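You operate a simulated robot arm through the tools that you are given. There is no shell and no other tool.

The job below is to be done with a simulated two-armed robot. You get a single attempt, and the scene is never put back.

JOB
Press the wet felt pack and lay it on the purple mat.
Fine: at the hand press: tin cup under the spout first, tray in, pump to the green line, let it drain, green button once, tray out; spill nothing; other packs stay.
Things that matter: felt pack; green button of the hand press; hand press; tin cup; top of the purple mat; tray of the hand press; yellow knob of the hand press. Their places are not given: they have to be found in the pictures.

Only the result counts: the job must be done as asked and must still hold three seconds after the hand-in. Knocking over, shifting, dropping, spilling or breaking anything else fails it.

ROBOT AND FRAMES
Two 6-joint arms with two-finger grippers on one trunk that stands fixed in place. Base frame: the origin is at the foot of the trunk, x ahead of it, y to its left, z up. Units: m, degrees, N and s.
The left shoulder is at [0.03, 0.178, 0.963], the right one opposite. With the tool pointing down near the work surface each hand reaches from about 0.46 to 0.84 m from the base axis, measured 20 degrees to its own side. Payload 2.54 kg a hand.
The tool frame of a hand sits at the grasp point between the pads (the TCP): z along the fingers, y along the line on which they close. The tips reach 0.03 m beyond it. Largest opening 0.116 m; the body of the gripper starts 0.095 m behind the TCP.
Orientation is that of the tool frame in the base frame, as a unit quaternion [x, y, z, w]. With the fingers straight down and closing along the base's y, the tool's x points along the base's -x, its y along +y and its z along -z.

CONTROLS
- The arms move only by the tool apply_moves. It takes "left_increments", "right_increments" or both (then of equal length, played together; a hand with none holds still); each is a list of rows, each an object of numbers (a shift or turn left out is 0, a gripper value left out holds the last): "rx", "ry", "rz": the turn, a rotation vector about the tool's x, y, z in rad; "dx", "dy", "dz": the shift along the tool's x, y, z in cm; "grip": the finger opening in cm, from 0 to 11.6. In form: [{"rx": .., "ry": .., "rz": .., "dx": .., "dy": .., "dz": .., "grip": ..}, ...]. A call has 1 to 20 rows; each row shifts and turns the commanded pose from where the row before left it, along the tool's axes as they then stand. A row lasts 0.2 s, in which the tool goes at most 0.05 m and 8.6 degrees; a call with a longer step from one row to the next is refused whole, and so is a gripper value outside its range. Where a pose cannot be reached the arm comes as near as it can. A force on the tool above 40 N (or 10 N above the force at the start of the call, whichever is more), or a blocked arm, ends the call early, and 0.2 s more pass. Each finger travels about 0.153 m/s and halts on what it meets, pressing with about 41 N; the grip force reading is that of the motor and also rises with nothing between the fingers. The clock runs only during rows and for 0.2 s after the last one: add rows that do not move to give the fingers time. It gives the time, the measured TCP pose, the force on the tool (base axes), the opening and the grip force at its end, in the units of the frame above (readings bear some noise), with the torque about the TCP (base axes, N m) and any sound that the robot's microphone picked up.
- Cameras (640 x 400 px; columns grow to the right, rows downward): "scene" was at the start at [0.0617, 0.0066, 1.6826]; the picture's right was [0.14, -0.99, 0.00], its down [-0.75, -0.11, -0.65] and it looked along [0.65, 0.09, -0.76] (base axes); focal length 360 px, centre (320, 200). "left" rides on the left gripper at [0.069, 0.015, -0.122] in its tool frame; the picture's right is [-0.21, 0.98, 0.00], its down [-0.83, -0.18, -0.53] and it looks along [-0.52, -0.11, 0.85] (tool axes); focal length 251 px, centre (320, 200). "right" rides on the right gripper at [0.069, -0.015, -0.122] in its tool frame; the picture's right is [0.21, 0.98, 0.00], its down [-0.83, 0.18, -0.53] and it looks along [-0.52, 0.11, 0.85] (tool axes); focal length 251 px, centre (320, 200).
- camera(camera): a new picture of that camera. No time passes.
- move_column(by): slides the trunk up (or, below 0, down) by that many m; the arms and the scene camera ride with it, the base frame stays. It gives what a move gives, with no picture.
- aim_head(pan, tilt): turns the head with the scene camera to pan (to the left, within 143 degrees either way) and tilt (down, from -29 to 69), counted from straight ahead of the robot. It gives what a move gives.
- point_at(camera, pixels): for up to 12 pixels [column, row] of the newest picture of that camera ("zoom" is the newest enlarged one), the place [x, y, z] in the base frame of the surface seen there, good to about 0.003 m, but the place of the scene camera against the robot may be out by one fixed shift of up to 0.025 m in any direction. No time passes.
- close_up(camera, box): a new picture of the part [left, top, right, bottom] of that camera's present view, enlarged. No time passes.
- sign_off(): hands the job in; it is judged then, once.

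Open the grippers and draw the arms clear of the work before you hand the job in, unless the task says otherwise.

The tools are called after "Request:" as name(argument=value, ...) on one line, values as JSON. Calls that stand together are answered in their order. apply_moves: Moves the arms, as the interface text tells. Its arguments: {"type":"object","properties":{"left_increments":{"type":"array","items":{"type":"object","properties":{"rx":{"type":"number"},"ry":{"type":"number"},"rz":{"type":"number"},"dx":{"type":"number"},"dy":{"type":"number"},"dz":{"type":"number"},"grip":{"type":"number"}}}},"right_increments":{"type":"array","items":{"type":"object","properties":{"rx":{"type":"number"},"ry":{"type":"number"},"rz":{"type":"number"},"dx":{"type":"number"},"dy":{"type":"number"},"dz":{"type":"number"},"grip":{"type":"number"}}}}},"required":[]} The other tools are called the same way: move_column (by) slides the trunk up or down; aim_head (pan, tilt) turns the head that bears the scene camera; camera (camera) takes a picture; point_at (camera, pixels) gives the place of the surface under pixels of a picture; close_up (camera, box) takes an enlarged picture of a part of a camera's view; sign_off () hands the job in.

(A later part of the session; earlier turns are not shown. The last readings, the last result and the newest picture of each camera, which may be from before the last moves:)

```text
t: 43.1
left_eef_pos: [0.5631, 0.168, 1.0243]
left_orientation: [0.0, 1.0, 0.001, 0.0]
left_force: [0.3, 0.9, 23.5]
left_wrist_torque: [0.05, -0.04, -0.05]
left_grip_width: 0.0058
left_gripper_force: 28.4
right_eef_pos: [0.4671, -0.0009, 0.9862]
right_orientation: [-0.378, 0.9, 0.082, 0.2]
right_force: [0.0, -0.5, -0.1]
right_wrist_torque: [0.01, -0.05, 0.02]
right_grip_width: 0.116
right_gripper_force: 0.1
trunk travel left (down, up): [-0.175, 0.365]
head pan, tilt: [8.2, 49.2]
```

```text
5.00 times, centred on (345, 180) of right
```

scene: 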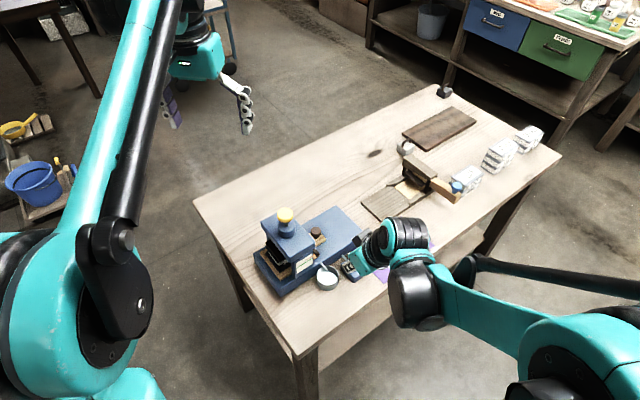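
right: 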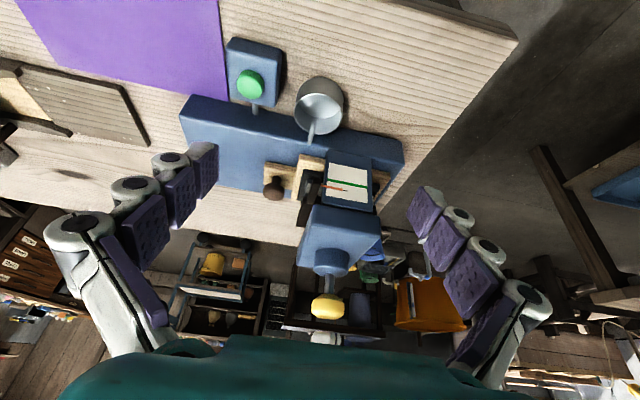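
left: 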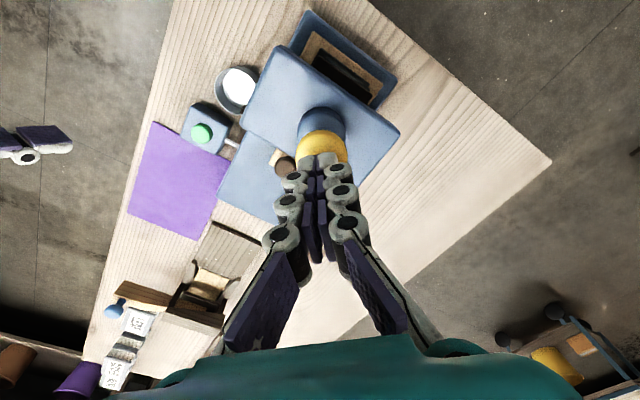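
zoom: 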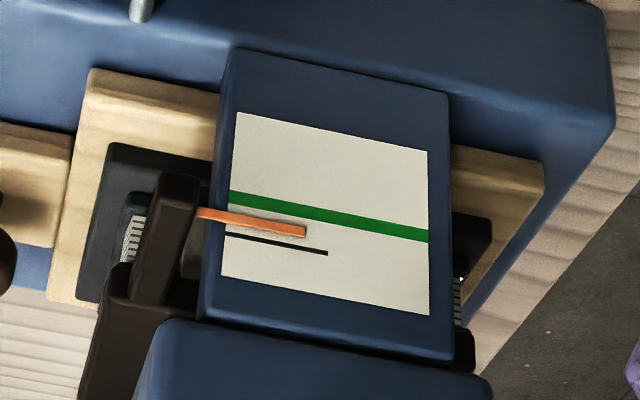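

The stroke bottomed out (23.5 N); one stroke moved the pointer by about 13 of 32 px. I raise the hand to let the knob come back and check that the pointer holds.

Request:
apply_moves(left_increments=[{"dz": -0.8}, {"dz": -1.0}, {"dz": -1.2}, {}])

Request:
close_up(camera="right", box=[290, 140, 400, 220])

Request:
close_up(camera="right", box=[230, 60, 410, 330])

```text
t: 44.1
left_eef_pos: [0.564, 0.1681, 1.0529]
left_orientation: [-0.001, 1.0, 0.0, 0.0]
left_force: [-0.5, 0.0, -0.5]
left_wrist_torque: [0.0, 0.01, 0.02]
left_grip_width: 0.0
left_gripper_force: 28.8
right_eef_pos: [0.4676, -0.0006, 0.9848]
right_orientation: [-0.377, 0.901, 0.082, 0.198]
right_force: [-0.6, 0.3, 0.6]
right_wrist_torque: [-0.02, -0.03, 0.0]
right_grip_width: 0.1162
right_gripper_force: 0.0
trunk travel left (down, up): [-0.175, 0.365]
head pan, tilt: [8.2, 49.2]
```

```text
5.00 times, centred on (345, 180) of right
```

zoom: 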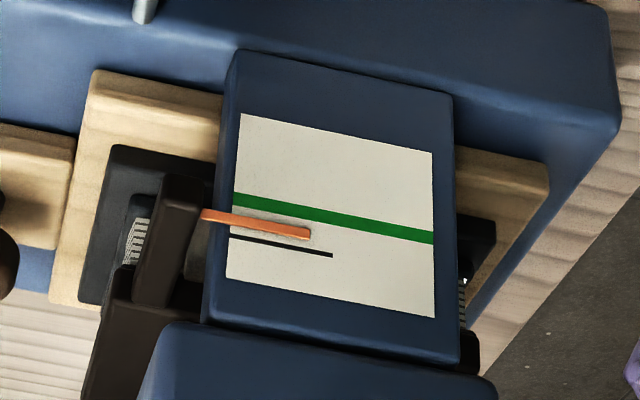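

```text
1.48 times, centred on (320, 195) of right
```

zoom: 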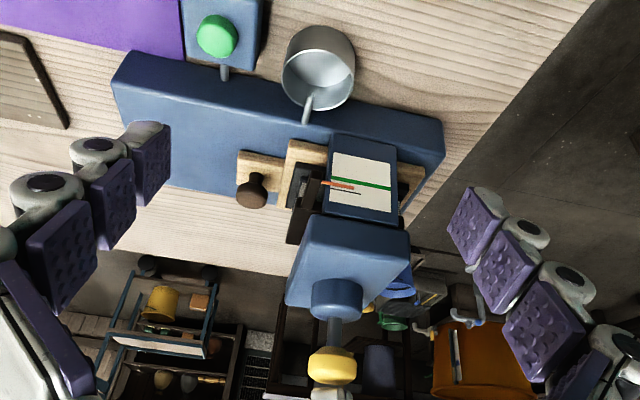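

The pointer held and the knob sprang back. About 21 px remain, i.e. one and a half strokes; I do the second full stroke.

Request:
apply_moves(left_increments=[{"dz": 0.6}, {"dz": 0.6}, {"dz": 0.6}, {"dz": 0.5}, {"dz": 0.35}, {}])

Request:
close_up(camera="right", box=[290, 140, 400, 220])

```text
t: 45.5
left_eef_pos: [0.5633, 0.1684, 1.027]
left_orientation: [0.001, 1.0, 0.0, -0.001]
left_force: [2.2, -1.0, 5.3]
left_wrist_torque: [-0.03, -0.09, 0.01]
left_grip_width: 0.0061
left_gripper_force: 28.6
right_eef_pos: [0.4685, -0.0014, 0.9844]
right_orientation: [-0.377, 0.901, 0.082, 0.198]
right_force: [0.3, 0.5, 0.8]
right_wrist_torque: [0.0, 0.0, -0.01]
right_grip_width: 0.1161
right_gripper_force: 0.1
trunk travel left (down, up): [-0.175, 0.365]
head pan, tilt: [8.2, 49.2]
```

```text
5.00 times, centred on (345, 180) of right
```

zoom: 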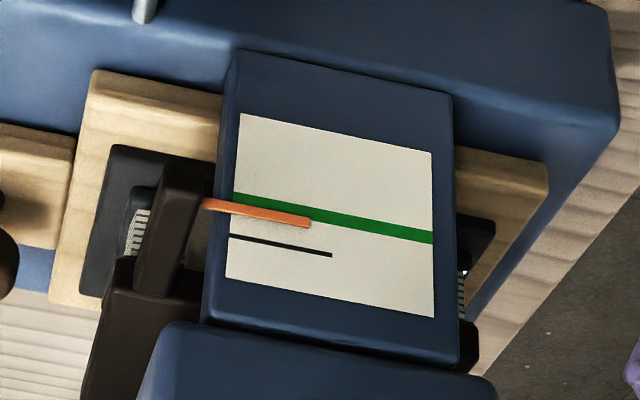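

About 9–10 px remain, but the right camera looks down at ~35° so parallax matters. I let the knob rise and bring the right camera lower and flatter for a truer view of the pointer against the line.

Request:
apply_moves(left_increments=[{"dz": -0.8}, {"dz": -0.9}, {"dz": -0.95}, {}, {}, {}, {}], right_increments=[{"dx": 0.11, "dy": 1.46, "dz": 2.9}, {"dx": 0.11, "dy": 1.46, "dz": 2.9}, {"dx": 0.11, "dy": 1.46, "dz": 2.9}, {"ry": -0.117}, {"ry": -0.117}, {"ry": -0.117}, {}])

Request:
camera(camera="right")

Request:
camera(camera="scene")

```text
t: 47.1
left_eef_pos: [0.5638, 0.1687, 1.0521]
left_orientation: [0.0, 1.0, -0.001, 0.001]
left_force: [-0.6, -0.4, 0.0]
left_wrist_torque: [0.0, 0.01, 0.01]
left_grip_width: 0.0
left_gripper_force: 28.5
right_eef_pos: [0.4814, 0.0617, 0.942]
right_orientation: [-0.357, 0.853, 0.146, 0.352]
right_force: [0.1, -0.3, -0.2]
right_wrist_torque: [0.01, 0.02, 0.02]
right_grip_width: 0.116
right_gripper_force: 0.0
right hand out of reach, approached as far as the arm can: row 5, 6
trunk travel left (down, up): [-0.175, 0.365]
head pan, tilt: [8.2, 49.2]
```

```text
taken
```

right: 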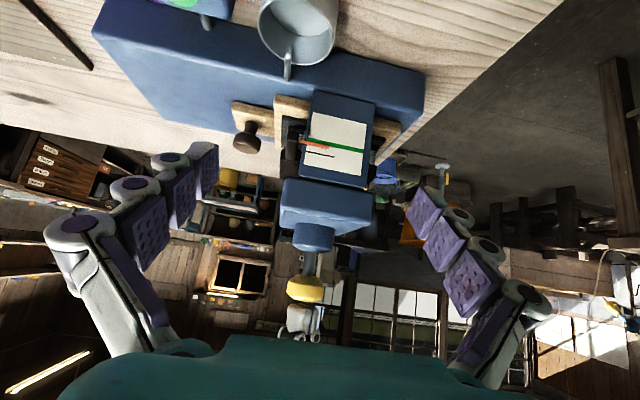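

```text
taken
```

scene: 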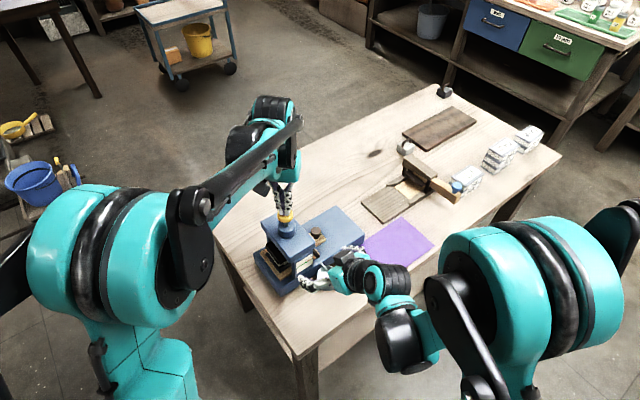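

The flatter view works (scale at (335,145)). I zoom in on pointer and line.

Request:
close_up(camera="right", box=[280, 90, 400, 200])

Request:
point_at(camera="zoom", pixels=[[120, 190], [160, 193], [200, 197], [250, 205], [300, 213], [220, 201], [140, 200], [170, 204], [190, 205], [105, 195], [145, 222], [205, 235]])

```text
3.64 times, centred on (340, 145) of right
```

zoom: 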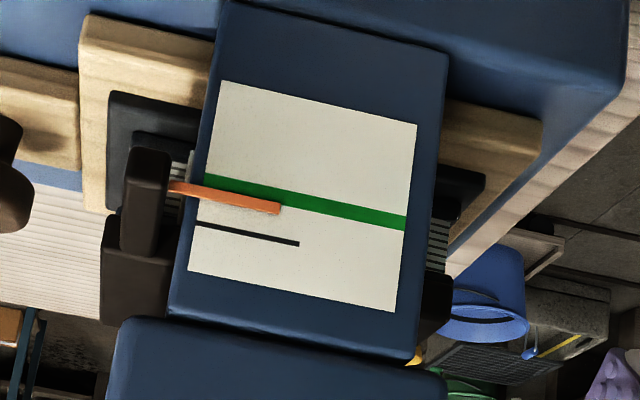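

```text
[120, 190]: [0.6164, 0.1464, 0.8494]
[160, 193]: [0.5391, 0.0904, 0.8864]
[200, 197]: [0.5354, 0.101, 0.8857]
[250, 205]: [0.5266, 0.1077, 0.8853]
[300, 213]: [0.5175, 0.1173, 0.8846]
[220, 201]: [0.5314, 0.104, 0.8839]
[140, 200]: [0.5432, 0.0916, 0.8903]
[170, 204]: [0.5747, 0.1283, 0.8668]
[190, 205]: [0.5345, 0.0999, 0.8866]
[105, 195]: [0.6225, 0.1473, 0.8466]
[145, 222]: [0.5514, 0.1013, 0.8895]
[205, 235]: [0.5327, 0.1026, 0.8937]
```

Here the pointer (at x=230: y 199) is 13 px from the line centre (y 186), with the start mark 45 px away. A bit under one stroke remains, so I press in stages: first 1.2 cm.

Request:
apply_moves(left_increments=[{"dz": 0.4}, {"dz": 0.4}, {"dz": 0.4}, {}])

Request:
close_up(camera="right", box=[280, 90, 400, 200])

```text
t: 48.1
left_eef_pos: [0.5628, 0.1688, 1.0405]
left_orientation: [0.0, 1.0, -0.001, 0.0]
left_force: [-1.0, 1.0, 2.4]
left_wrist_torque: [0.03, 0.02, 0.0]
left_grip_width: 0.0061
left_gripper_force: 28.7
right_eef_pos: [0.4825, 0.0612, 0.9417]
right_orientation: [-0.357, 0.853, 0.147, 0.352]
right_force: [0.5, -0.4, -0.6]
right_wrist_torque: [-0.02, 0.0, 0.01]
right_grip_width: 0.116
right_gripper_force: 0.0
trunk travel left (down, up): [-0.175, 0.365]
head pan, tilt: [8.2, 49.2]
```

```text
3.64 times, centred on (340, 145) of right
```

zoom: 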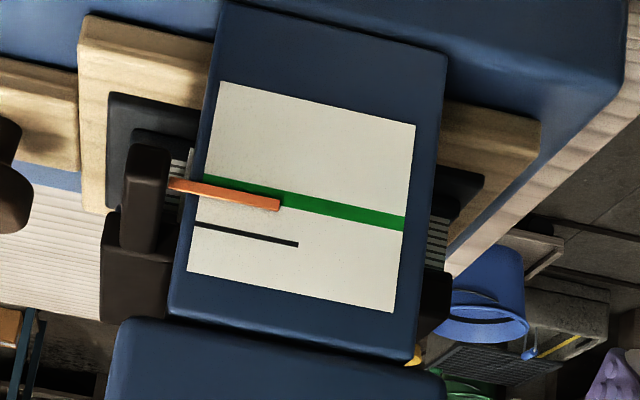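

The pointer is now about 9 px from the line. I press 5 mm more.

Request:
apply_moves(left_increments=[{"dz": 0.25}, {"dz": 0.25}, {}])

Request:
close_up(camera="right", box=[300, 110, 360, 165])

```text
t: 49.0
left_eef_pos: [0.5621, 0.1688, 1.0356]
left_orientation: [0.0, 1.0, -0.001, 0.0]
left_force: [-1.4, -0.3, 3.3]
left_wrist_torque: [-0.05, 0.0, 0.02]
left_grip_width: 0.0061
left_gripper_force: 28.7
right_eef_pos: [0.4828, 0.0611, 0.9414]
right_orientation: [-0.358, 0.853, 0.148, 0.351]
right_force: [0.4, 0.4, 0.5]
right_wrist_torque: [-0.04, -0.04, -0.01]
right_grip_width: 0.1159
right_gripper_force: 0.1
trunk travel left (down, up): [-0.175, 0.365]
head pan, tilt: [8.2, 49.2]
```

```text
7.27 times, centred on (330, 138) of right
```

zoom: 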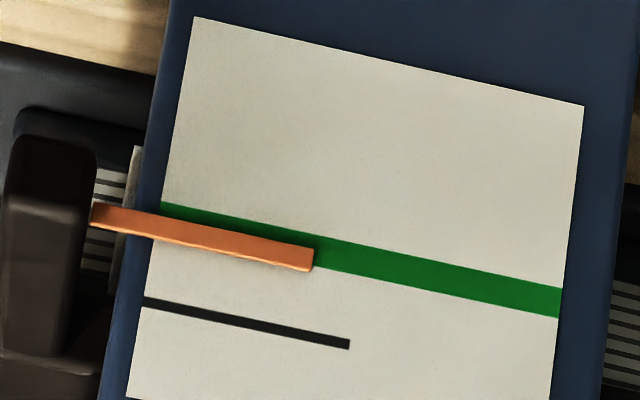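

The pointer nearly overlaps the line; about 7 px (≈1 mm) plus a little parallax remain. I press 3 mm more and check.

Request:
apply_moves(left_increments=[{"dz": 0.15}, {"dz": 0.15}, {}])

Request:
close_up(camera="right", box=[300, 110, 360, 165])

```text
t: 49.8
left_eef_pos: [0.5631, 0.1677, 1.0321]
left_orientation: [0.001, 1.0, 0.0, 0.0]
left_force: [-0.1, -0.1, 4.6]
left_wrist_torque: [0.02, 0.01, -0.02]
left_grip_width: 0.0059
left_gripper_force: 28.0
right_eef_pos: [0.4827, 0.0611, 0.9415]
right_orientation: [-0.358, 0.853, 0.147, 0.351]
right_force: [0.5, -0.3, 0.3]
right_wrist_torque: [0.03, -0.01, -0.01]
right_grip_width: 0.1158
right_gripper_force: 0.1
trunk travel left (down, up): [-0.175, 0.365]
head pan, tilt: [8.2, 49.2]
```

```text
7.27 times, centred on (330, 138) of right
```

zoom: 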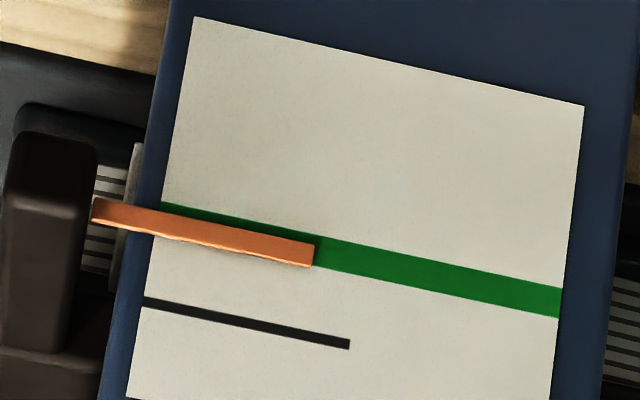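

The pointer now overlaps most of the line, with a thin green strip still above it. I press another 2 mm.

Request:
apply_moves(left_increments=[{"dz": 0.2}, {}])

Request:
close_up(camera="right", box=[300, 110, 360, 165])

```text
t: 50.4
left_eef_pos: [0.5628, 0.1676, 1.0307]
left_orientation: [-0.001, 1.0, 0.0, -0.001]
left_force: [-0.2, -0.2, 4.0]
left_wrist_torque: [-0.02, 0.0, 0.02]
left_grip_width: 0.0059
left_gripper_force: 28.8
right_eef_pos: [0.482, 0.0603, 0.9423]
right_orientation: [-0.357, 0.853, 0.147, 0.351]
right_force: [-0.3, 0.5, -0.1]
right_wrist_torque: [0.01, -0.01, 0.02]
right_grip_width: 0.1162
right_gripper_force: 0.1
trunk travel left (down, up): [-0.175, 0.365]
head pan, tilt: [8.2, 49.2]
```

```text
7.27 times, centred on (330, 138) of right
```

zoom: 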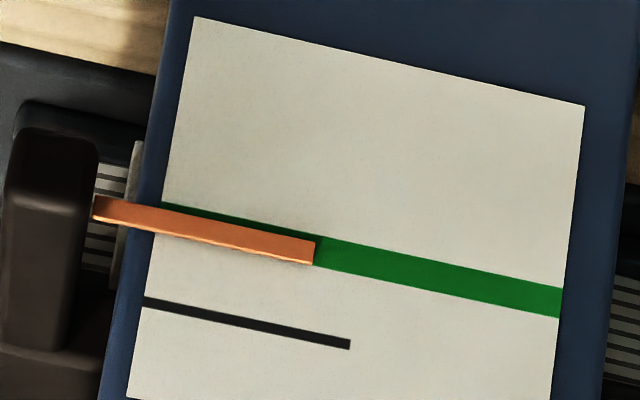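

The pointer appears almost centred on the line. I cross-check with the scene camera and height measurements of pointer and line.

Request:
point_at(camera="zoom", pixels=[[180, 220], [220, 230], [260, 240], [300, 250], [340, 257], [380, 266], [420, 273], [460, 281], [500, 289], [280, 244], [200, 225], [240, 234]])

Request:
close_up(camera="scene", box=[270, 240, 340, 290])

```text
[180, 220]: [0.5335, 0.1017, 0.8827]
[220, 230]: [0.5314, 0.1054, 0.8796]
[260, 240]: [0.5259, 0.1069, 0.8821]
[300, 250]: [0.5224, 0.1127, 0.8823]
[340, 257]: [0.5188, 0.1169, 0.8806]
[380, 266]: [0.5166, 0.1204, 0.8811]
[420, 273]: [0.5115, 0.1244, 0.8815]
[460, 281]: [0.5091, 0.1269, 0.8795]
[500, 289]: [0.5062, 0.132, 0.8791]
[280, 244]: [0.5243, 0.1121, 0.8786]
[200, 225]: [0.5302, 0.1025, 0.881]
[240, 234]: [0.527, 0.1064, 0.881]
```

```text
8.00 times, centred on (305, 265) of scene
```

zoom: 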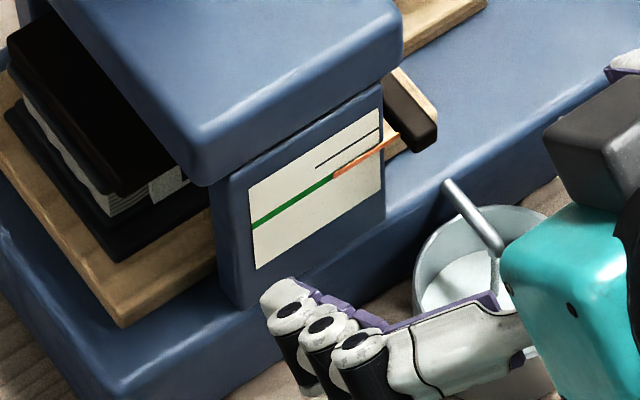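

Water is now running from the spout into the cup. The scene view also shows the pointer at the green line's end; I zoom further.

Request:
close_up(camera="scene", box=[298, 250, 326, 275])

Request:
close_up(camera="right", box=[240, 0, 400, 110])

```text
16.00 times, centred on (312, 262) of scene
```

zoom: 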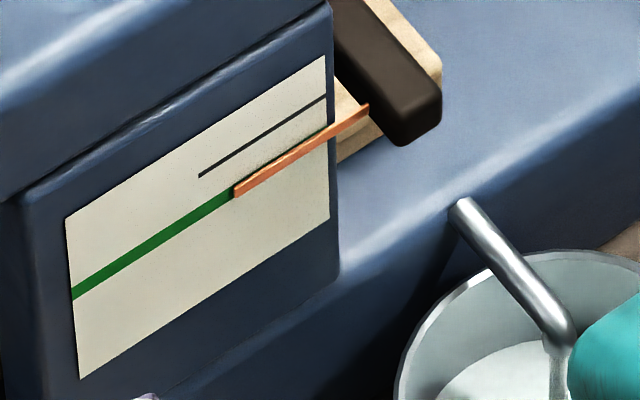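

```text
3.64 times, centred on (320, 55) of right
```

zoom: 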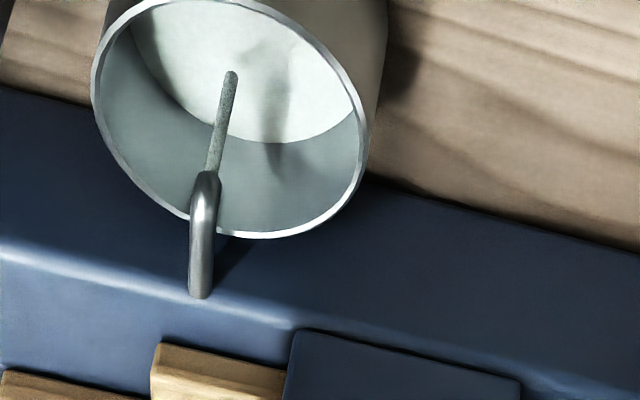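

Stream lands well inside the cup, and the pointer overlaps the line in both views, at most ~0.4 mm high. I press a last 1.2 mm to centre it.

Request:
apply_moves(left_increments=[{"dz": 0.12}, {}])

Request:
close_up(camera="right", box=[300, 110, 360, 165])

Request:
close_up(camera="scene", box=[298, 250, 326, 275])

```text
t: 51.0
left_eef_pos: [0.5618, 0.1684, 1.0301]
left_orientation: [0.0, 1.0, 0.0, 0.0]
left_force: [0.7, -0.1, 3.7]
left_wrist_torque: [-0.02, 0.0, 0.0]
left_grip_width: 0.006
left_gripper_force: 28.4
right_eef_pos: [0.4816, 0.0625, 0.9425]
right_orientation: [-0.358, 0.852, 0.148, 0.352]
right_force: [-0.4, 0.2, 0.0]
right_wrist_torque: [-0.04, -0.03, 0.01]
right_grip_width: 0.116
right_gripper_force: 0.0
trunk travel left (down, up): [-0.175, 0.365]
head pan, tilt: [8.2, 49.2]
```

```text
7.27 times, centred on (330, 138) of right
```

zoom: 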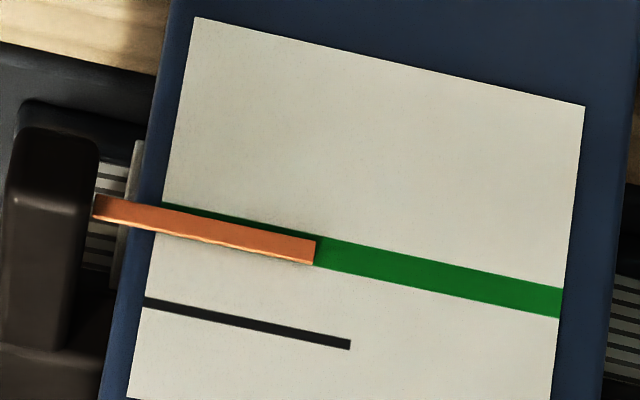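

```text
16.00 times, centred on (312, 262) of scene
```

zoom: 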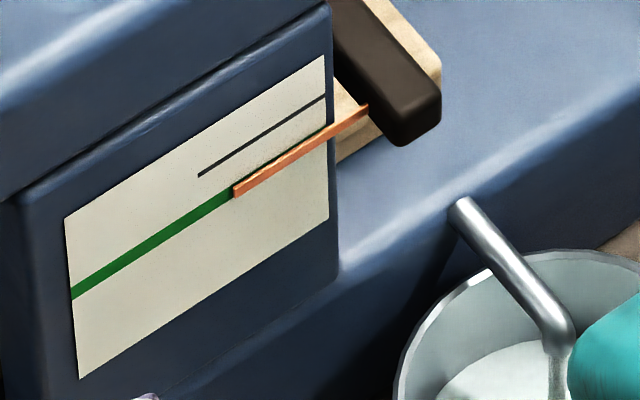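

The pointer sits on the green line in both views. I lift the left hand off the knob and let it drain, then check the stream.

Request:
apply_moves(left_increments=[{"dz": -1.0}, {"dz": -2.0}, {"dz": -3.0}, {"dz": -4.0}, {"dz": -4.0}, {}, {}, {}, {}, {}])

Request:
camera(camera="right")

Request:
close_up(camera="right", box=[240, 0, 400, 180])

Request:
close_up(camera="scene", box=[280, 235, 360, 300])

```text
t: 53.1
left_eef_pos: [0.5628, 0.1692, 1.1699]
left_orientation: [0.001, 1.0, 0.001, 0.0]
left_force: [0.9, 0.3, -0.4]
left_wrist_torque: [0.03, 0.04, -0.02]
left_grip_width: 0.0
left_gripper_force: 28.5
right_eef_pos: [0.4823, 0.0612, 0.942]
right_orientation: [-0.357, 0.853, 0.147, 0.352]
right_force: [-0.5, 0.4, 0.3]
right_wrist_torque: [-0.03, 0.02, 0.04]
right_grip_width: 0.116
right_gripper_force: 0.1
trunk travel left (down, up): [-0.175, 0.365]
head pan, tilt: [8.2, 49.2]
```

```text
taken
```

right: 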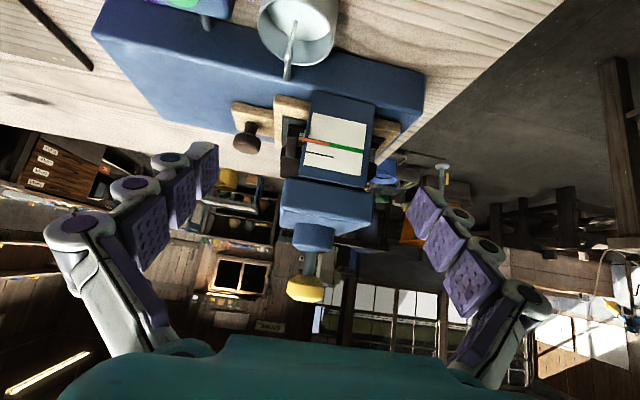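

```text
2.22 times, centred on (320, 90) of right
```

zoom: 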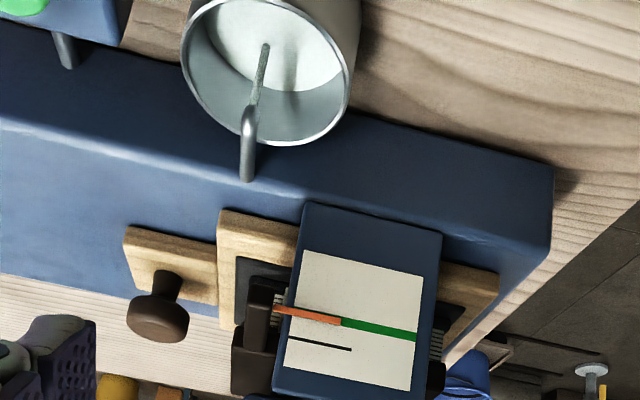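

```text
6.15 times, centred on (320, 268) of scene
```

zoom: 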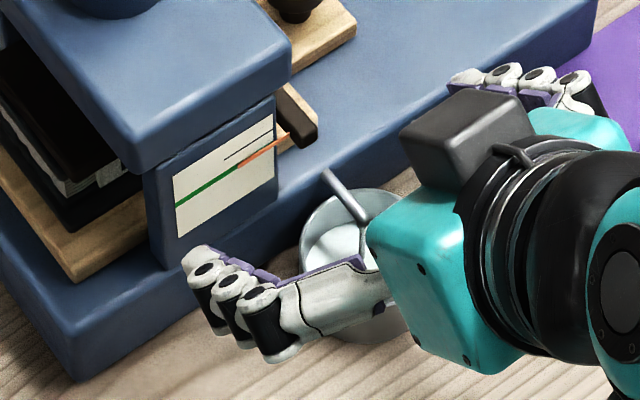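

The pointer holds and water still streams. I wait about 4 s.

Request:
apply_moves(right_increments=[{}, {}, {}, {}, {}, {}, {}, {}, {}, {}, {}, {}, {}, {}, {}, {}, {}, {}, {}, {}])

Request:
close_up(camera="right", box=[240, 0, 400, 180])

```text
t: 57.4
left_eef_pos: [0.563, 0.1681, 1.1696]
left_orientation: [0.001, 1.0, 0.0, 0.0]
left_force: [-0.1, -0.3, -0.1]
left_wrist_torque: [0.01, 0.01, -0.03]
left_grip_width: 0.0002
left_gripper_force: 28.6
right_eef_pos: [0.4824, 0.0616, 0.9416]
right_orientation: [-0.358, 0.853, 0.148, 0.351]
right_force: [0.6, -0.3, -0.6]
right_wrist_torque: [0.03, 0.01, 0.0]
right_grip_width: 0.1159
right_gripper_force: 0.2
trunk travel left (down, up): [-0.175, 0.365]
head pan, tilt: [8.2, 49.2]
```

```text
2.22 times, centred on (320, 90) of right
```

zoom: 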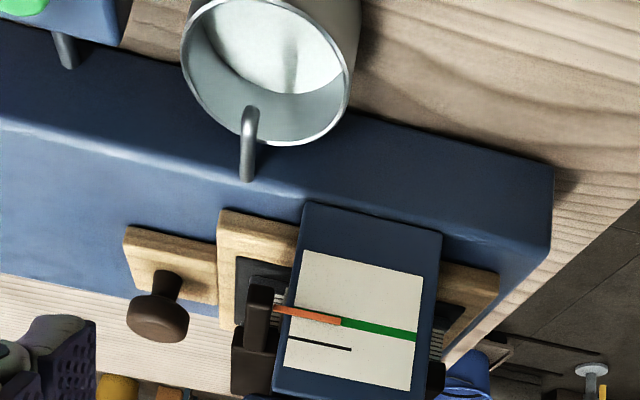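

The stream has stopped. I wait 2 more seconds while turning the right hand back to vertical and raising it, and re-check the cup with the cameras.

Request:
apply_moves(right_increments=[{"ry": 0.131}, {"ry": 0.131}, {"ry": 0.131}, {"ry": 0.131}, {"ry": 0.131}, {"ry": 0.135}, {"dz": -3.0}, {"dz": -3.5}, {"dz": -3.5}, {}])

Request:
camera(camera="right")

Request:
close_up(camera="scene", box=[250, 190, 390, 295])

```text
t: 59.5
left_eef_pos: [0.5639, 0.1696, 1.1678]
left_orientation: [0.0, 1.0, 0.0, 0.0]
left_force: [0.9, -0.9, 0.2]
left_wrist_torque: [-0.03, 0.01, 0.03]
left_grip_width: 0.0
left_gripper_force: 28.4
right_eef_pos: [0.4851, 0.0644, 1.0417]
right_orientation: [-0.386, 0.922, -0.001, -0.004]
right_force: [0.2, -0.6, 0.5]
right_wrist_torque: [0.03, 0.0, 0.02]
right_grip_width: 0.1161
right_gripper_force: 0.1
trunk travel left (down, up): [-0.175, 0.365]
head pan, tilt: [8.2, 49.2]
```

```text
taken
```

right: 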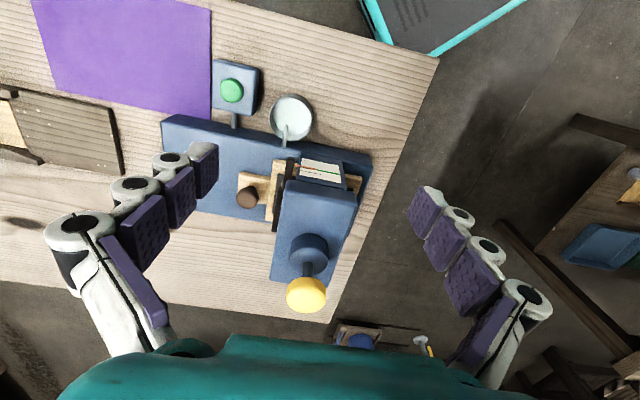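

```text
3.81 times, centred on (320, 242) of scene
```

zoom: 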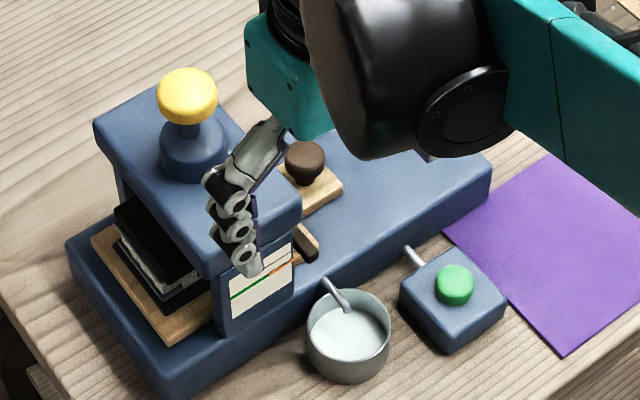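

The press has stopped draining and the cup holds the water. I measure the green button, seen at (232,90), from this view.

Request:
point_at(camera="right", pixels=[[232, 90], [232, 82], [232, 98], [222, 90], [243, 90], [291, 108], [285, 130], [290, 120]])

Request:
close_up(camera="right", box=[200, 50, 330, 150])

```text
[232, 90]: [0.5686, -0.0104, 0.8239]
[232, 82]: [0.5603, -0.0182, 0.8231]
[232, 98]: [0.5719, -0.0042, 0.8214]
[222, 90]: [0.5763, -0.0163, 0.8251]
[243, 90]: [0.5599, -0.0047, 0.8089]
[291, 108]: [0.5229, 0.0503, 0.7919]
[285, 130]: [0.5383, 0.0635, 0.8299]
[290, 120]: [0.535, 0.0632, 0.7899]
```

```text
4.00 times, centred on (265, 100) of right
```

zoom: 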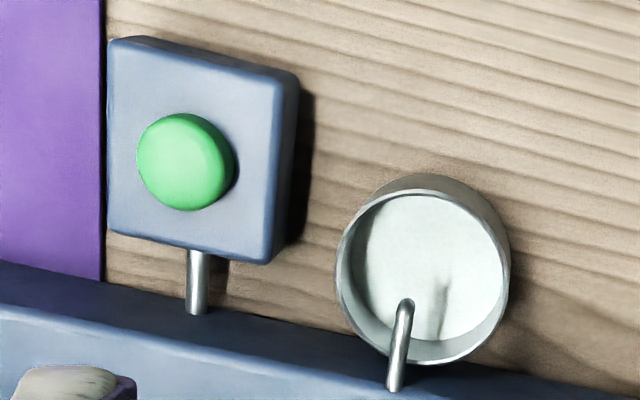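

Button centre is about (0.569, −0.0135), top z 0.824. I close the right fingers and bring them over the button at z≈0.90.

Request:
apply_moves(right_increments=[{"dx": -0.11, "dy": -3.82, "grip": 7.0}, {"dx": -0.11, "dy": -3.82, "grip": 3.0}, {"dx": -0.1, "dy": -3.82, "grip": 0.0}, {"dz": 3.5, "grip": 0.0}, {"dz": 3.5}, {"dz": 3.5}, {"dz": 3.0}, {}])

Request:
camera(camera="right")

Request:
close_up(camera="left", box=[180, 50, 340, 160])

```text
t: 61.4
left_eef_pos: [0.5621, 0.1679, 1.1689]
left_orientation: [-0.001, 1.0, 0.0, 0.0]
left_force: [-0.6, 0.4, -0.1]
left_wrist_torque: [-0.01, 0.01, -0.04]
left_grip_width: 0.0
left_gripper_force: 28.0
right_eef_pos: [0.5657, -0.0161, 0.9048]
right_orientation: [-0.386, 0.922, -0.001, -0.003]
right_force: [-0.4, 0.4, 1.0]
right_wrist_torque: [0.03, 0.01, -0.02]
right_grip_width: 0.0
right_gripper_force: 29.1
trunk travel left (down, up): [-0.175, 0.365]
head pan, tilt: [8.2, 49.2]
```

```text
taken
```

right: 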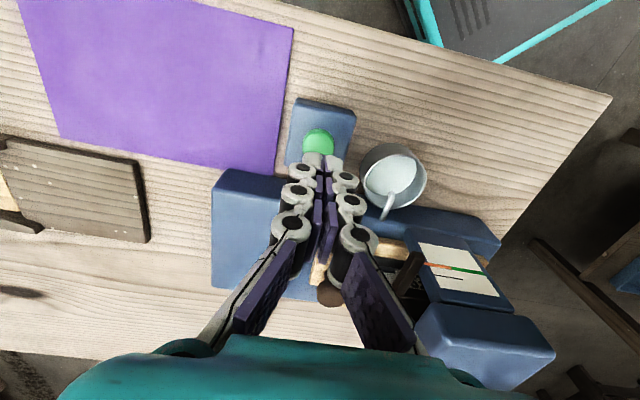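

```text
3.64 times, centred on (260, 105) of left
```

zoom: 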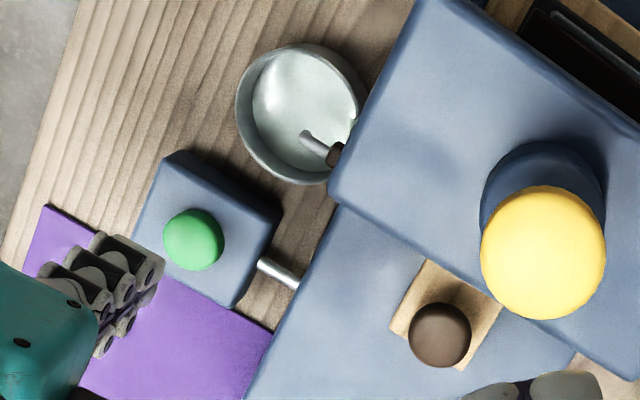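

The fingertips are nearly over the button (seen at (319,143)). I re-measure it from here.

Request:
point_at(camera="right", pixels=[[319, 142], [308, 142], [330, 142], [319, 132], [310, 135], [328, 135]])

Request:
point_at(camera="left", pixels=[[225, 116]])

```text
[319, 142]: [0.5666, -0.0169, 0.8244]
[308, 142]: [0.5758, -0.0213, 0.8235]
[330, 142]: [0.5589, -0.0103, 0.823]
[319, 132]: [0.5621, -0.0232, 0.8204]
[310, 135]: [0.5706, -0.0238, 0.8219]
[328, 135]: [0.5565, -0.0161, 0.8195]
```

```text
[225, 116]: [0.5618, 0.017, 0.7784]
```

The button is right under the fingertips. I lower to just above it.

Request:
apply_moves(right_increments=[{"dz": 2.5}, {"dz": 1.8}, {}])

Request:
apply_moves(right_increments=[{"dz": 0.4}, {"dz": 0.3}, {"dz": 0.2}, {}])

Request:
camera(camera="right")

Request:
close_up(camera="scene", box=[280, 220, 400, 300])

```text
t: 62.1
left_eef_pos: [0.5642, 0.1679, 1.1689]
left_orientation: [0.0, 1.0, -0.001, 0.0]
left_force: [0.2, 0.0, -0.6]
left_wrist_torque: [-0.03, 0.01, 0.0]
left_grip_width: 0.0
left_gripper_force: 28.6
right_eef_pos: [0.5658, -0.0171, 0.8618]
right_orientation: [-0.386, 0.923, -0.001, -0.003]
right_force: [-0.5, 0.7, 1.0]
right_wrist_torque: [0.0, 0.0, -0.03]
right_grip_width: 0.0001
right_gripper_force: 28.8
trunk travel left (down, up): [-0.175, 0.365]
head pan, tilt: [8.2, 49.2]
```

```text
t: 63.1
left_eef_pos: [0.5622, 0.1694, 1.1698]
left_orientation: [0.001, 1.0, 0.0, 0.0]
left_force: [0.4, -0.6, 0.1]
left_wrist_torque: [-0.03, 0.0, -0.02]
left_grip_width: 0.0002
left_gripper_force: 28.6
right_eef_pos: [0.567, -0.0167, 0.8528]
right_orientation: [-0.386, 0.923, -0.001, -0.003]
right_force: [1.0, 0.1, -0.7]
right_wrist_torque: [0.0, -0.04, 0.02]
right_grip_width: 0.0
right_gripper_force: 28.6
trunk travel left (down, up): [-0.175, 0.365]
head pan, tilt: [8.2, 49.2]
```

```text
taken
```

right: 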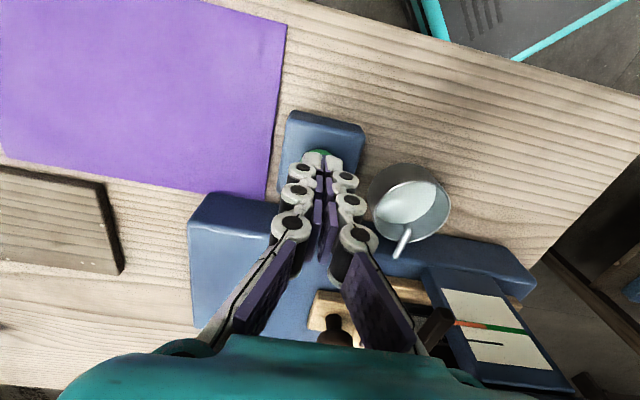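

```text
5.00 times, centred on (340, 260) of scene
```

zoom: 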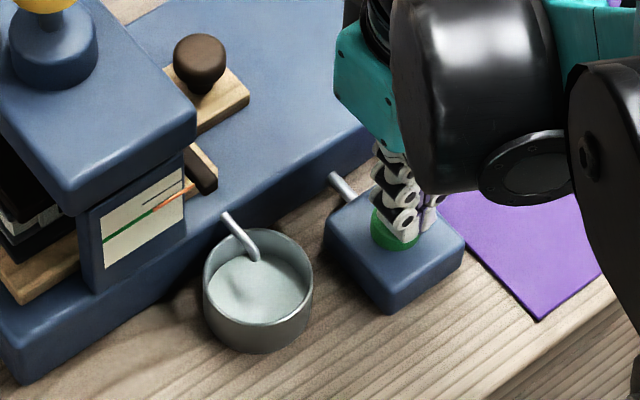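

The fingertips rest on the button with no force yet; pointer still on the line. I press down 3 mm further.

Request:
apply_moves(right_increments=[{"dz": 0.15}, {"dz": 0.15}, {}])

Request:
close_up(camera="right", box=[270, 130, 580, 400])

```text
t: 64.0
left_eef_pos: [0.5634, 0.1695, 1.1703]
left_orientation: [0.001, 1.0, 0.0, 0.0]
left_force: [-0.3, -0.3, 0.2]
left_wrist_torque: [-0.05, 0.03, 0.02]
left_grip_width: 0.0
left_gripper_force: 28.9
right_eef_pos: [0.5669, -0.0168, 0.8522]
right_orientation: [-0.385, 0.923, -0.001, -0.003]
right_force: [0.0, -0.5, -0.3]
right_wrist_torque: [-0.02, -0.01, -0.02]
right_grip_width: 0.0
right_gripper_force: 29.0
trunk travel left (down, up): [-0.175, 0.365]
head pan, tilt: [8.2, 49.2]
```

```text
1.48 times, centred on (425, 265) of right
```

zoom: 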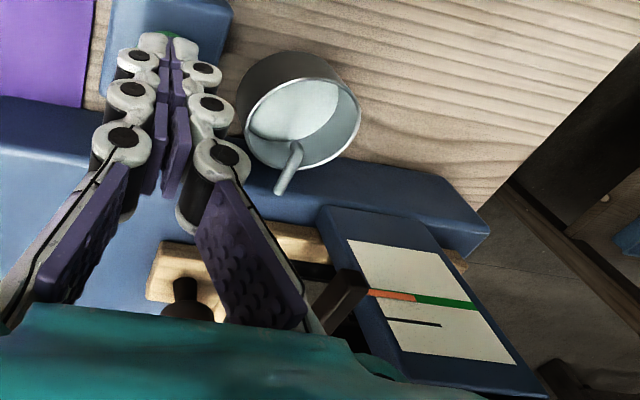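

Still no force, so contact is not made yet. I go 3 mm further.

Request:
apply_moves(right_increments=[{"dz": 0.15}, {"dz": 0.15}, {}])

Request:
close_up(camera="right", box=[270, 130, 580, 400])

```text
t: 64.8
left_eef_pos: [0.5625, 0.1681, 1.169]
left_orientation: [-0.001, 1.0, 0.0, 0.0]
left_force: [-0.2, -0.2, 0.7]
left_wrist_torque: [0.01, -0.01, 0.0]
left_grip_width: 0.0
left_gripper_force: 28.9
right_eef_pos: [0.5649, -0.0174, 0.8484]
right_orientation: [-0.386, 0.923, -0.002, -0.004]
right_force: [0.1, -0.2, 1.6]
right_wrist_torque: [0.01, -0.05, 0.0]
right_grip_width: 0.006
right_gripper_force: 28.8
trunk travel left (down, up): [-0.175, 0.365]
head pan, tilt: [8.2, 49.2]
```

```text
1.48 times, centred on (425, 265) of right
```

zoom: 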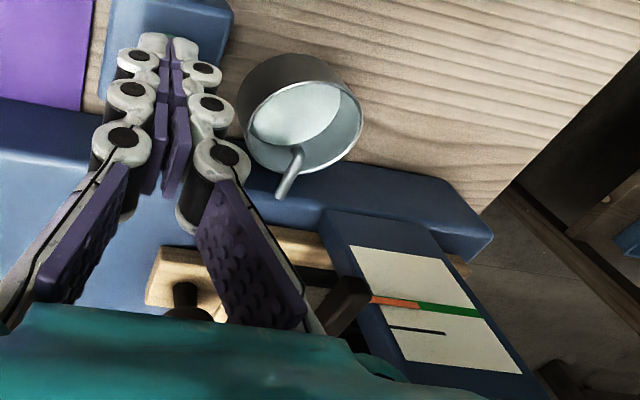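

Contact is made (1.6 N). I press 2 mm more and watch the pointer.

Request:
apply_moves(right_increments=[{"dz": 0.1}, {"dz": 0.1}, {}])

Request:
close_up(camera="right", box=[270, 130, 580, 400])

```text
t: 65.5
left_eef_pos: [0.5628, 0.1689, 1.1689]
left_orientation: [0.0, 1.0, 0.0, 0.0]
left_force: [0.0, -0.3, -0.4]
left_wrist_torque: [0.0, 0.03, 0.02]
left_grip_width: 0.0
left_gripper_force: 28.1
right_eef_pos: [0.5671, -0.0174, 0.8457]
right_orientation: [-0.386, 0.923, -0.002, -0.002]
right_force: [-0.1, -0.2, 1.7]
right_wrist_torque: [0.0, -0.02, -0.03]
right_grip_width: 0.0059
right_gripper_force: 28.6
trunk travel left (down, up): [-0.175, 0.365]
head pan, tilt: [8.2, 49.2]
heard: click
```

```text
1.48 times, centred on (425, 265) of right
```

zoom: 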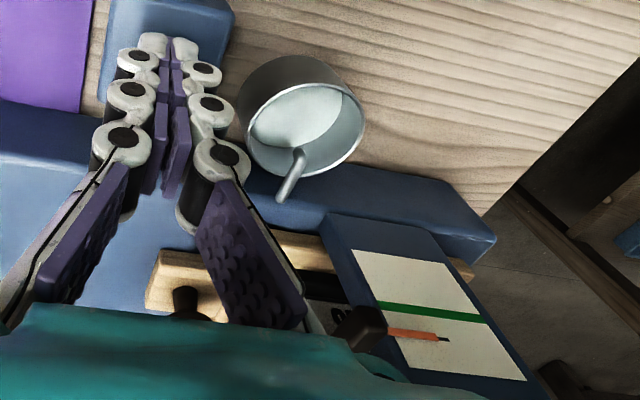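

A click was heard and the pointer sprang back to its start mark: pressure is released. I lift the right hand straight off the button.

Request:
apply_moves(right_increments=[{"dz": -1.5}, {"dz": -3.0}, {"dz": -4.0}, {"dz": -4.0}, {"dz": -4.0}, {"dz": -4.0}, {"dz": -4.0}, {}])

Request:
camera(camera="right")

Request:
close_up(camera="scene", box=[250, 190, 390, 295])

```text
t: 67.3
left_eef_pos: [0.5634, 0.1693, 1.1691]
left_orientation: [-0.001, 1.0, 0.0, 0.0]
left_force: [1.3, -0.2, 0.4]
left_wrist_torque: [0.0, 0.02, -0.02]
left_grip_width: 0.0
left_gripper_force: 28.6
right_eef_pos: [0.567, -0.0137, 1.0914]
right_orientation: [-0.387, 0.922, -0.001, -0.003]
right_force: [-0.5, 0.9, -0.7]
right_wrist_torque: [-0.02, -0.02, -0.02]
right_grip_width: 0.0001
right_gripper_force: 28.6
trunk travel left (down, up): [-0.175, 0.365]
head pan, tilt: [8.2, 49.2]
```

```text
taken
```

right: 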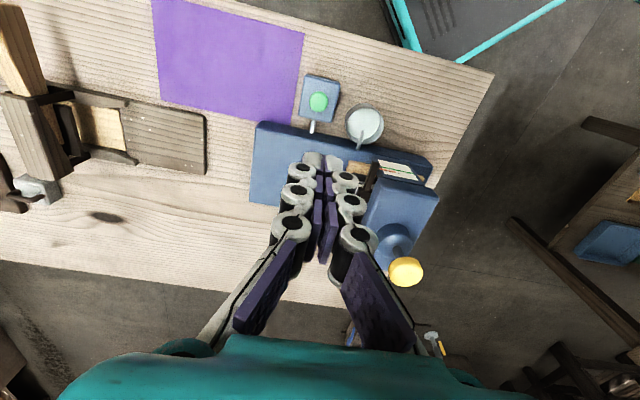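

```text
3.81 times, centred on (320, 242) of scene
```

zoom: 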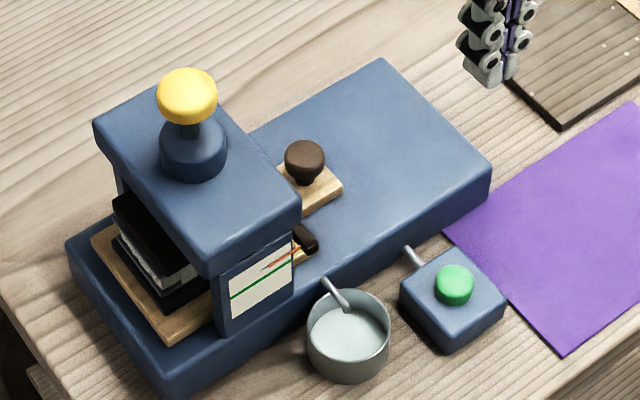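

Everything stands as it should. I withdraw the left hand up and left to its earlier watching place, opening its fingers, so the right hand has room.

Request:
apply_moves(left_increments=[{"dz": -3.5}, {"dz": -3.5, "grip": 3.0}, {"dx": 1.0, "dy": 3.3, "dz": -2.5, "grip": 7.0}, {"dx": 1.2, "dy": 3.5, "dz": -2.0, "grip": 11.6}, {"dx": 1.3, "dy": 3.7, "dz": -1.2}, {}])

Request:
apply_moves(right_increments=[{"rz": -0.131}, {"rz": -0.131}, {"rz": -0.131}, {"rz": -0.131}, {"rz": -0.131}, {"rz": -0.131}, {"rz": -0.131}, {"rz": -0.131}, {"rz": -0.131}, {"rz": -0.131}, {"rz": -0.131}, {"rz": -0.131}, {}])

Request:
camera(camera="right")

Request:
camera(camera="scene")

```text
t: 68.8
left_eef_pos: [0.5271, 0.2716, 1.2973]
left_orientation: [0.0, 1.0, 0.001, 0.001]
left_force: [0.1, -0.6, -0.2]
left_wrist_torque: [0.0, 0.0, 0.02]
left_grip_width: 0.1161
left_gripper_force: 0.0
right_eef_pos: [0.5674, -0.0154, 1.0912]
right_orientation: [-0.386, 0.922, -0.002, -0.003]
right_force: [1.3, -0.2, -0.2]
right_wrist_torque: [0.04, 0.02, 0.03]
right_grip_width: 0.0
right_gripper_force: 28.3
trunk travel left (down, up): [-0.175, 0.365]
head pan, tilt: [8.2, 49.2]
```

```text
t: 71.5
left_eef_pos: [0.5267, 0.2735, 1.2982]
left_orientation: [0.001, 1.0, 0.0, 0.0]
left_force: [0.6, 0.3, 0.8]
left_wrist_torque: [0.01, -0.03, -0.01]
left_grip_width: 0.1161
left_gripper_force: 0.1
right_eef_pos: [0.5681, -0.0157, 1.0903]
right_orientation: [0.926, -0.377, -0.002, 0.004]
right_force: [0.1, -0.5, -0.2]
right_wrist_torque: [-0.02, -0.02, 0.01]
right_grip_width: 0.0
right_gripper_force: 28.6
trunk travel left (down, up): [-0.175, 0.365]
head pan, tilt: [8.2, 49.2]
```

```text
taken
```

right: 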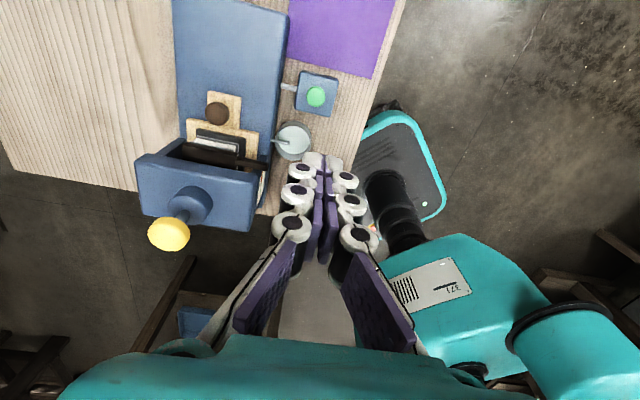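

```text
taken
```

scene: 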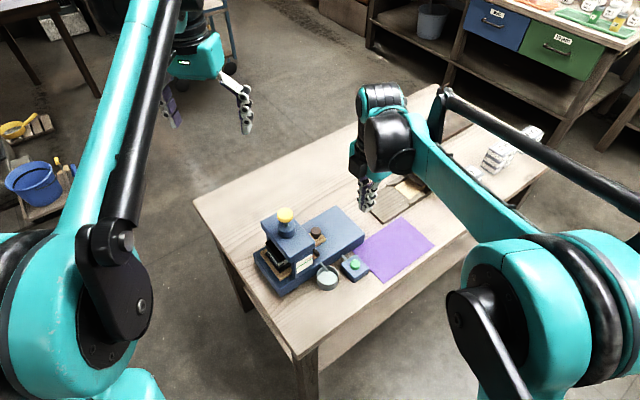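

The wrist accepts this yaw: the fingers now close across the press axis, camera on the outer side. I measure the handle knob at (217,113) and move above it, fingers opening to 6 cm.

Request:
apply_moves(right_increments=[{"dx": -0.99, "dy": -3.15, "grip": 2.0}, {"dx": -0.99, "dy": -3.15, "grip": 4.0}, {"dx": -0.99, "dy": -3.15, "grip": 6.0}, {"dx": -0.98, "dy": -3.15, "grip": 6.0}, {}])

Request:
camera(camera="right")

Request:
close_up(camera="left", box=[180, 50, 340, 210])

```text
t: 72.8
left_eef_pos: [0.5268, 0.2722, 1.2978]
left_orientation: [0.0, 1.0, 0.001, 0.0]
left_force: [0.1, -0.5, 0.2]
left_wrist_torque: [0.03, 0.0, 0.0]
left_grip_width: 0.1159
left_gripper_force: 0.1
right_eef_pos: [0.627, 0.1019, 1.0901]
right_orientation: [0.926, -0.378, -0.001, 0.003]
right_force: [0.1, -0.1, 0.2]
right_wrist_torque: [0.02, 0.0, -0.02]
right_grip_width: 0.0597
right_gripper_force: 0.2
trunk travel left (down, up): [-0.175, 0.365]
head pan, tilt: [8.2, 49.2]
```

```text
taken
```

right: 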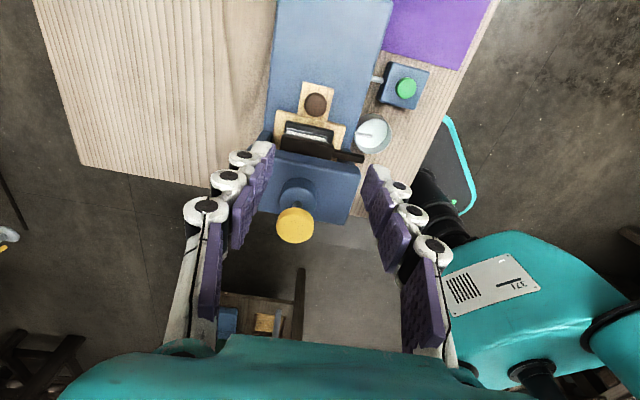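

```text
2.50 times, centred on (260, 130) of left
```

zoom: 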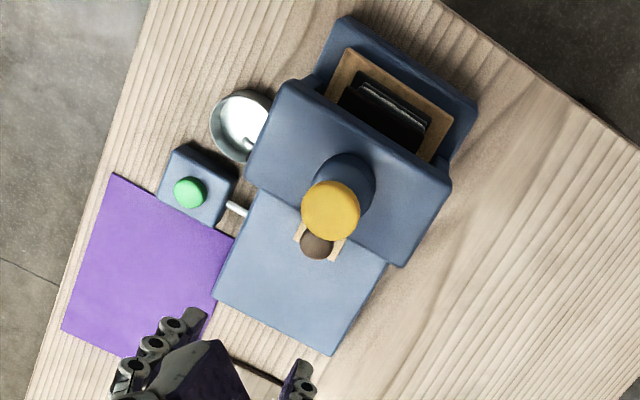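

The view straight down the press axis is clear: handle knob at (315,103), platen edge at (310,145). I measure them.

Request:
close_up(camera="right", box=[255, 70, 375, 190])

Request:
point_at(camera="zoom", pixels=[[260, 110], [225, 110], [295, 110], [260, 75], [260, 145], [220, 190], [240, 215], [250, 240], [300, 250], [200, 170], [150, 260], [380, 290]])

```text
3.33 times, centred on (315, 130) of right
```

zoom: 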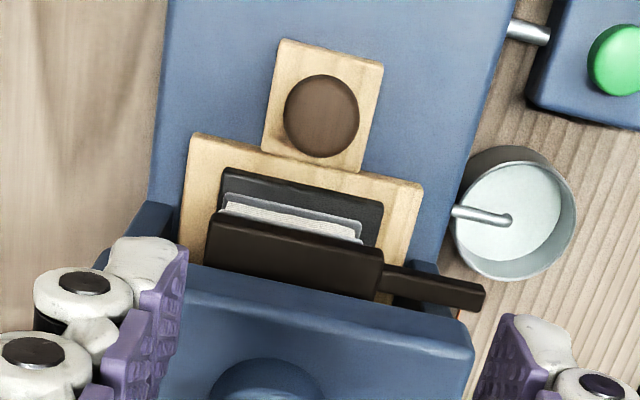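

```text
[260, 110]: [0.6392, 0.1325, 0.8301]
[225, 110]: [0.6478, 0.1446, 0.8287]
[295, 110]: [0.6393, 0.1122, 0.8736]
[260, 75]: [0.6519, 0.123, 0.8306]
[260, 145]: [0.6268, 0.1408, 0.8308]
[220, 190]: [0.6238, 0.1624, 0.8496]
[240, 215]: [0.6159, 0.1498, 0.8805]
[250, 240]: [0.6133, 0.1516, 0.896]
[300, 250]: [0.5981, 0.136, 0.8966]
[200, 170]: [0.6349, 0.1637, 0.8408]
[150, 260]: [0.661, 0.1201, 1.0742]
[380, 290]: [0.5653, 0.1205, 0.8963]
```

The knob is at zoom (321,116); I measure its outline properly, plus pack and platen edges.

Request:
point_at(camera="zoom", pixels=[[321, 116], [288, 116], [354, 116], [321, 80], [321, 152], [300, 180], [290, 205], [290, 222], [290, 240], [285, 45], [375, 70], [200, 215]])

```text
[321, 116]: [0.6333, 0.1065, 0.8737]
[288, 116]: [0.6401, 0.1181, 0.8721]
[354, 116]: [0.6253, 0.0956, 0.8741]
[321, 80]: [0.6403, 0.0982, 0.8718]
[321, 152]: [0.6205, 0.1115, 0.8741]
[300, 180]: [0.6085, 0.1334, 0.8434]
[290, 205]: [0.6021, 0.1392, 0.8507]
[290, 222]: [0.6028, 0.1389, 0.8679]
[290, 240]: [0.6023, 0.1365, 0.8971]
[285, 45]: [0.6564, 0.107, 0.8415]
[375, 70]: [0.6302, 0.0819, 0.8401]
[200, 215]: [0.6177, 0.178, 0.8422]
```

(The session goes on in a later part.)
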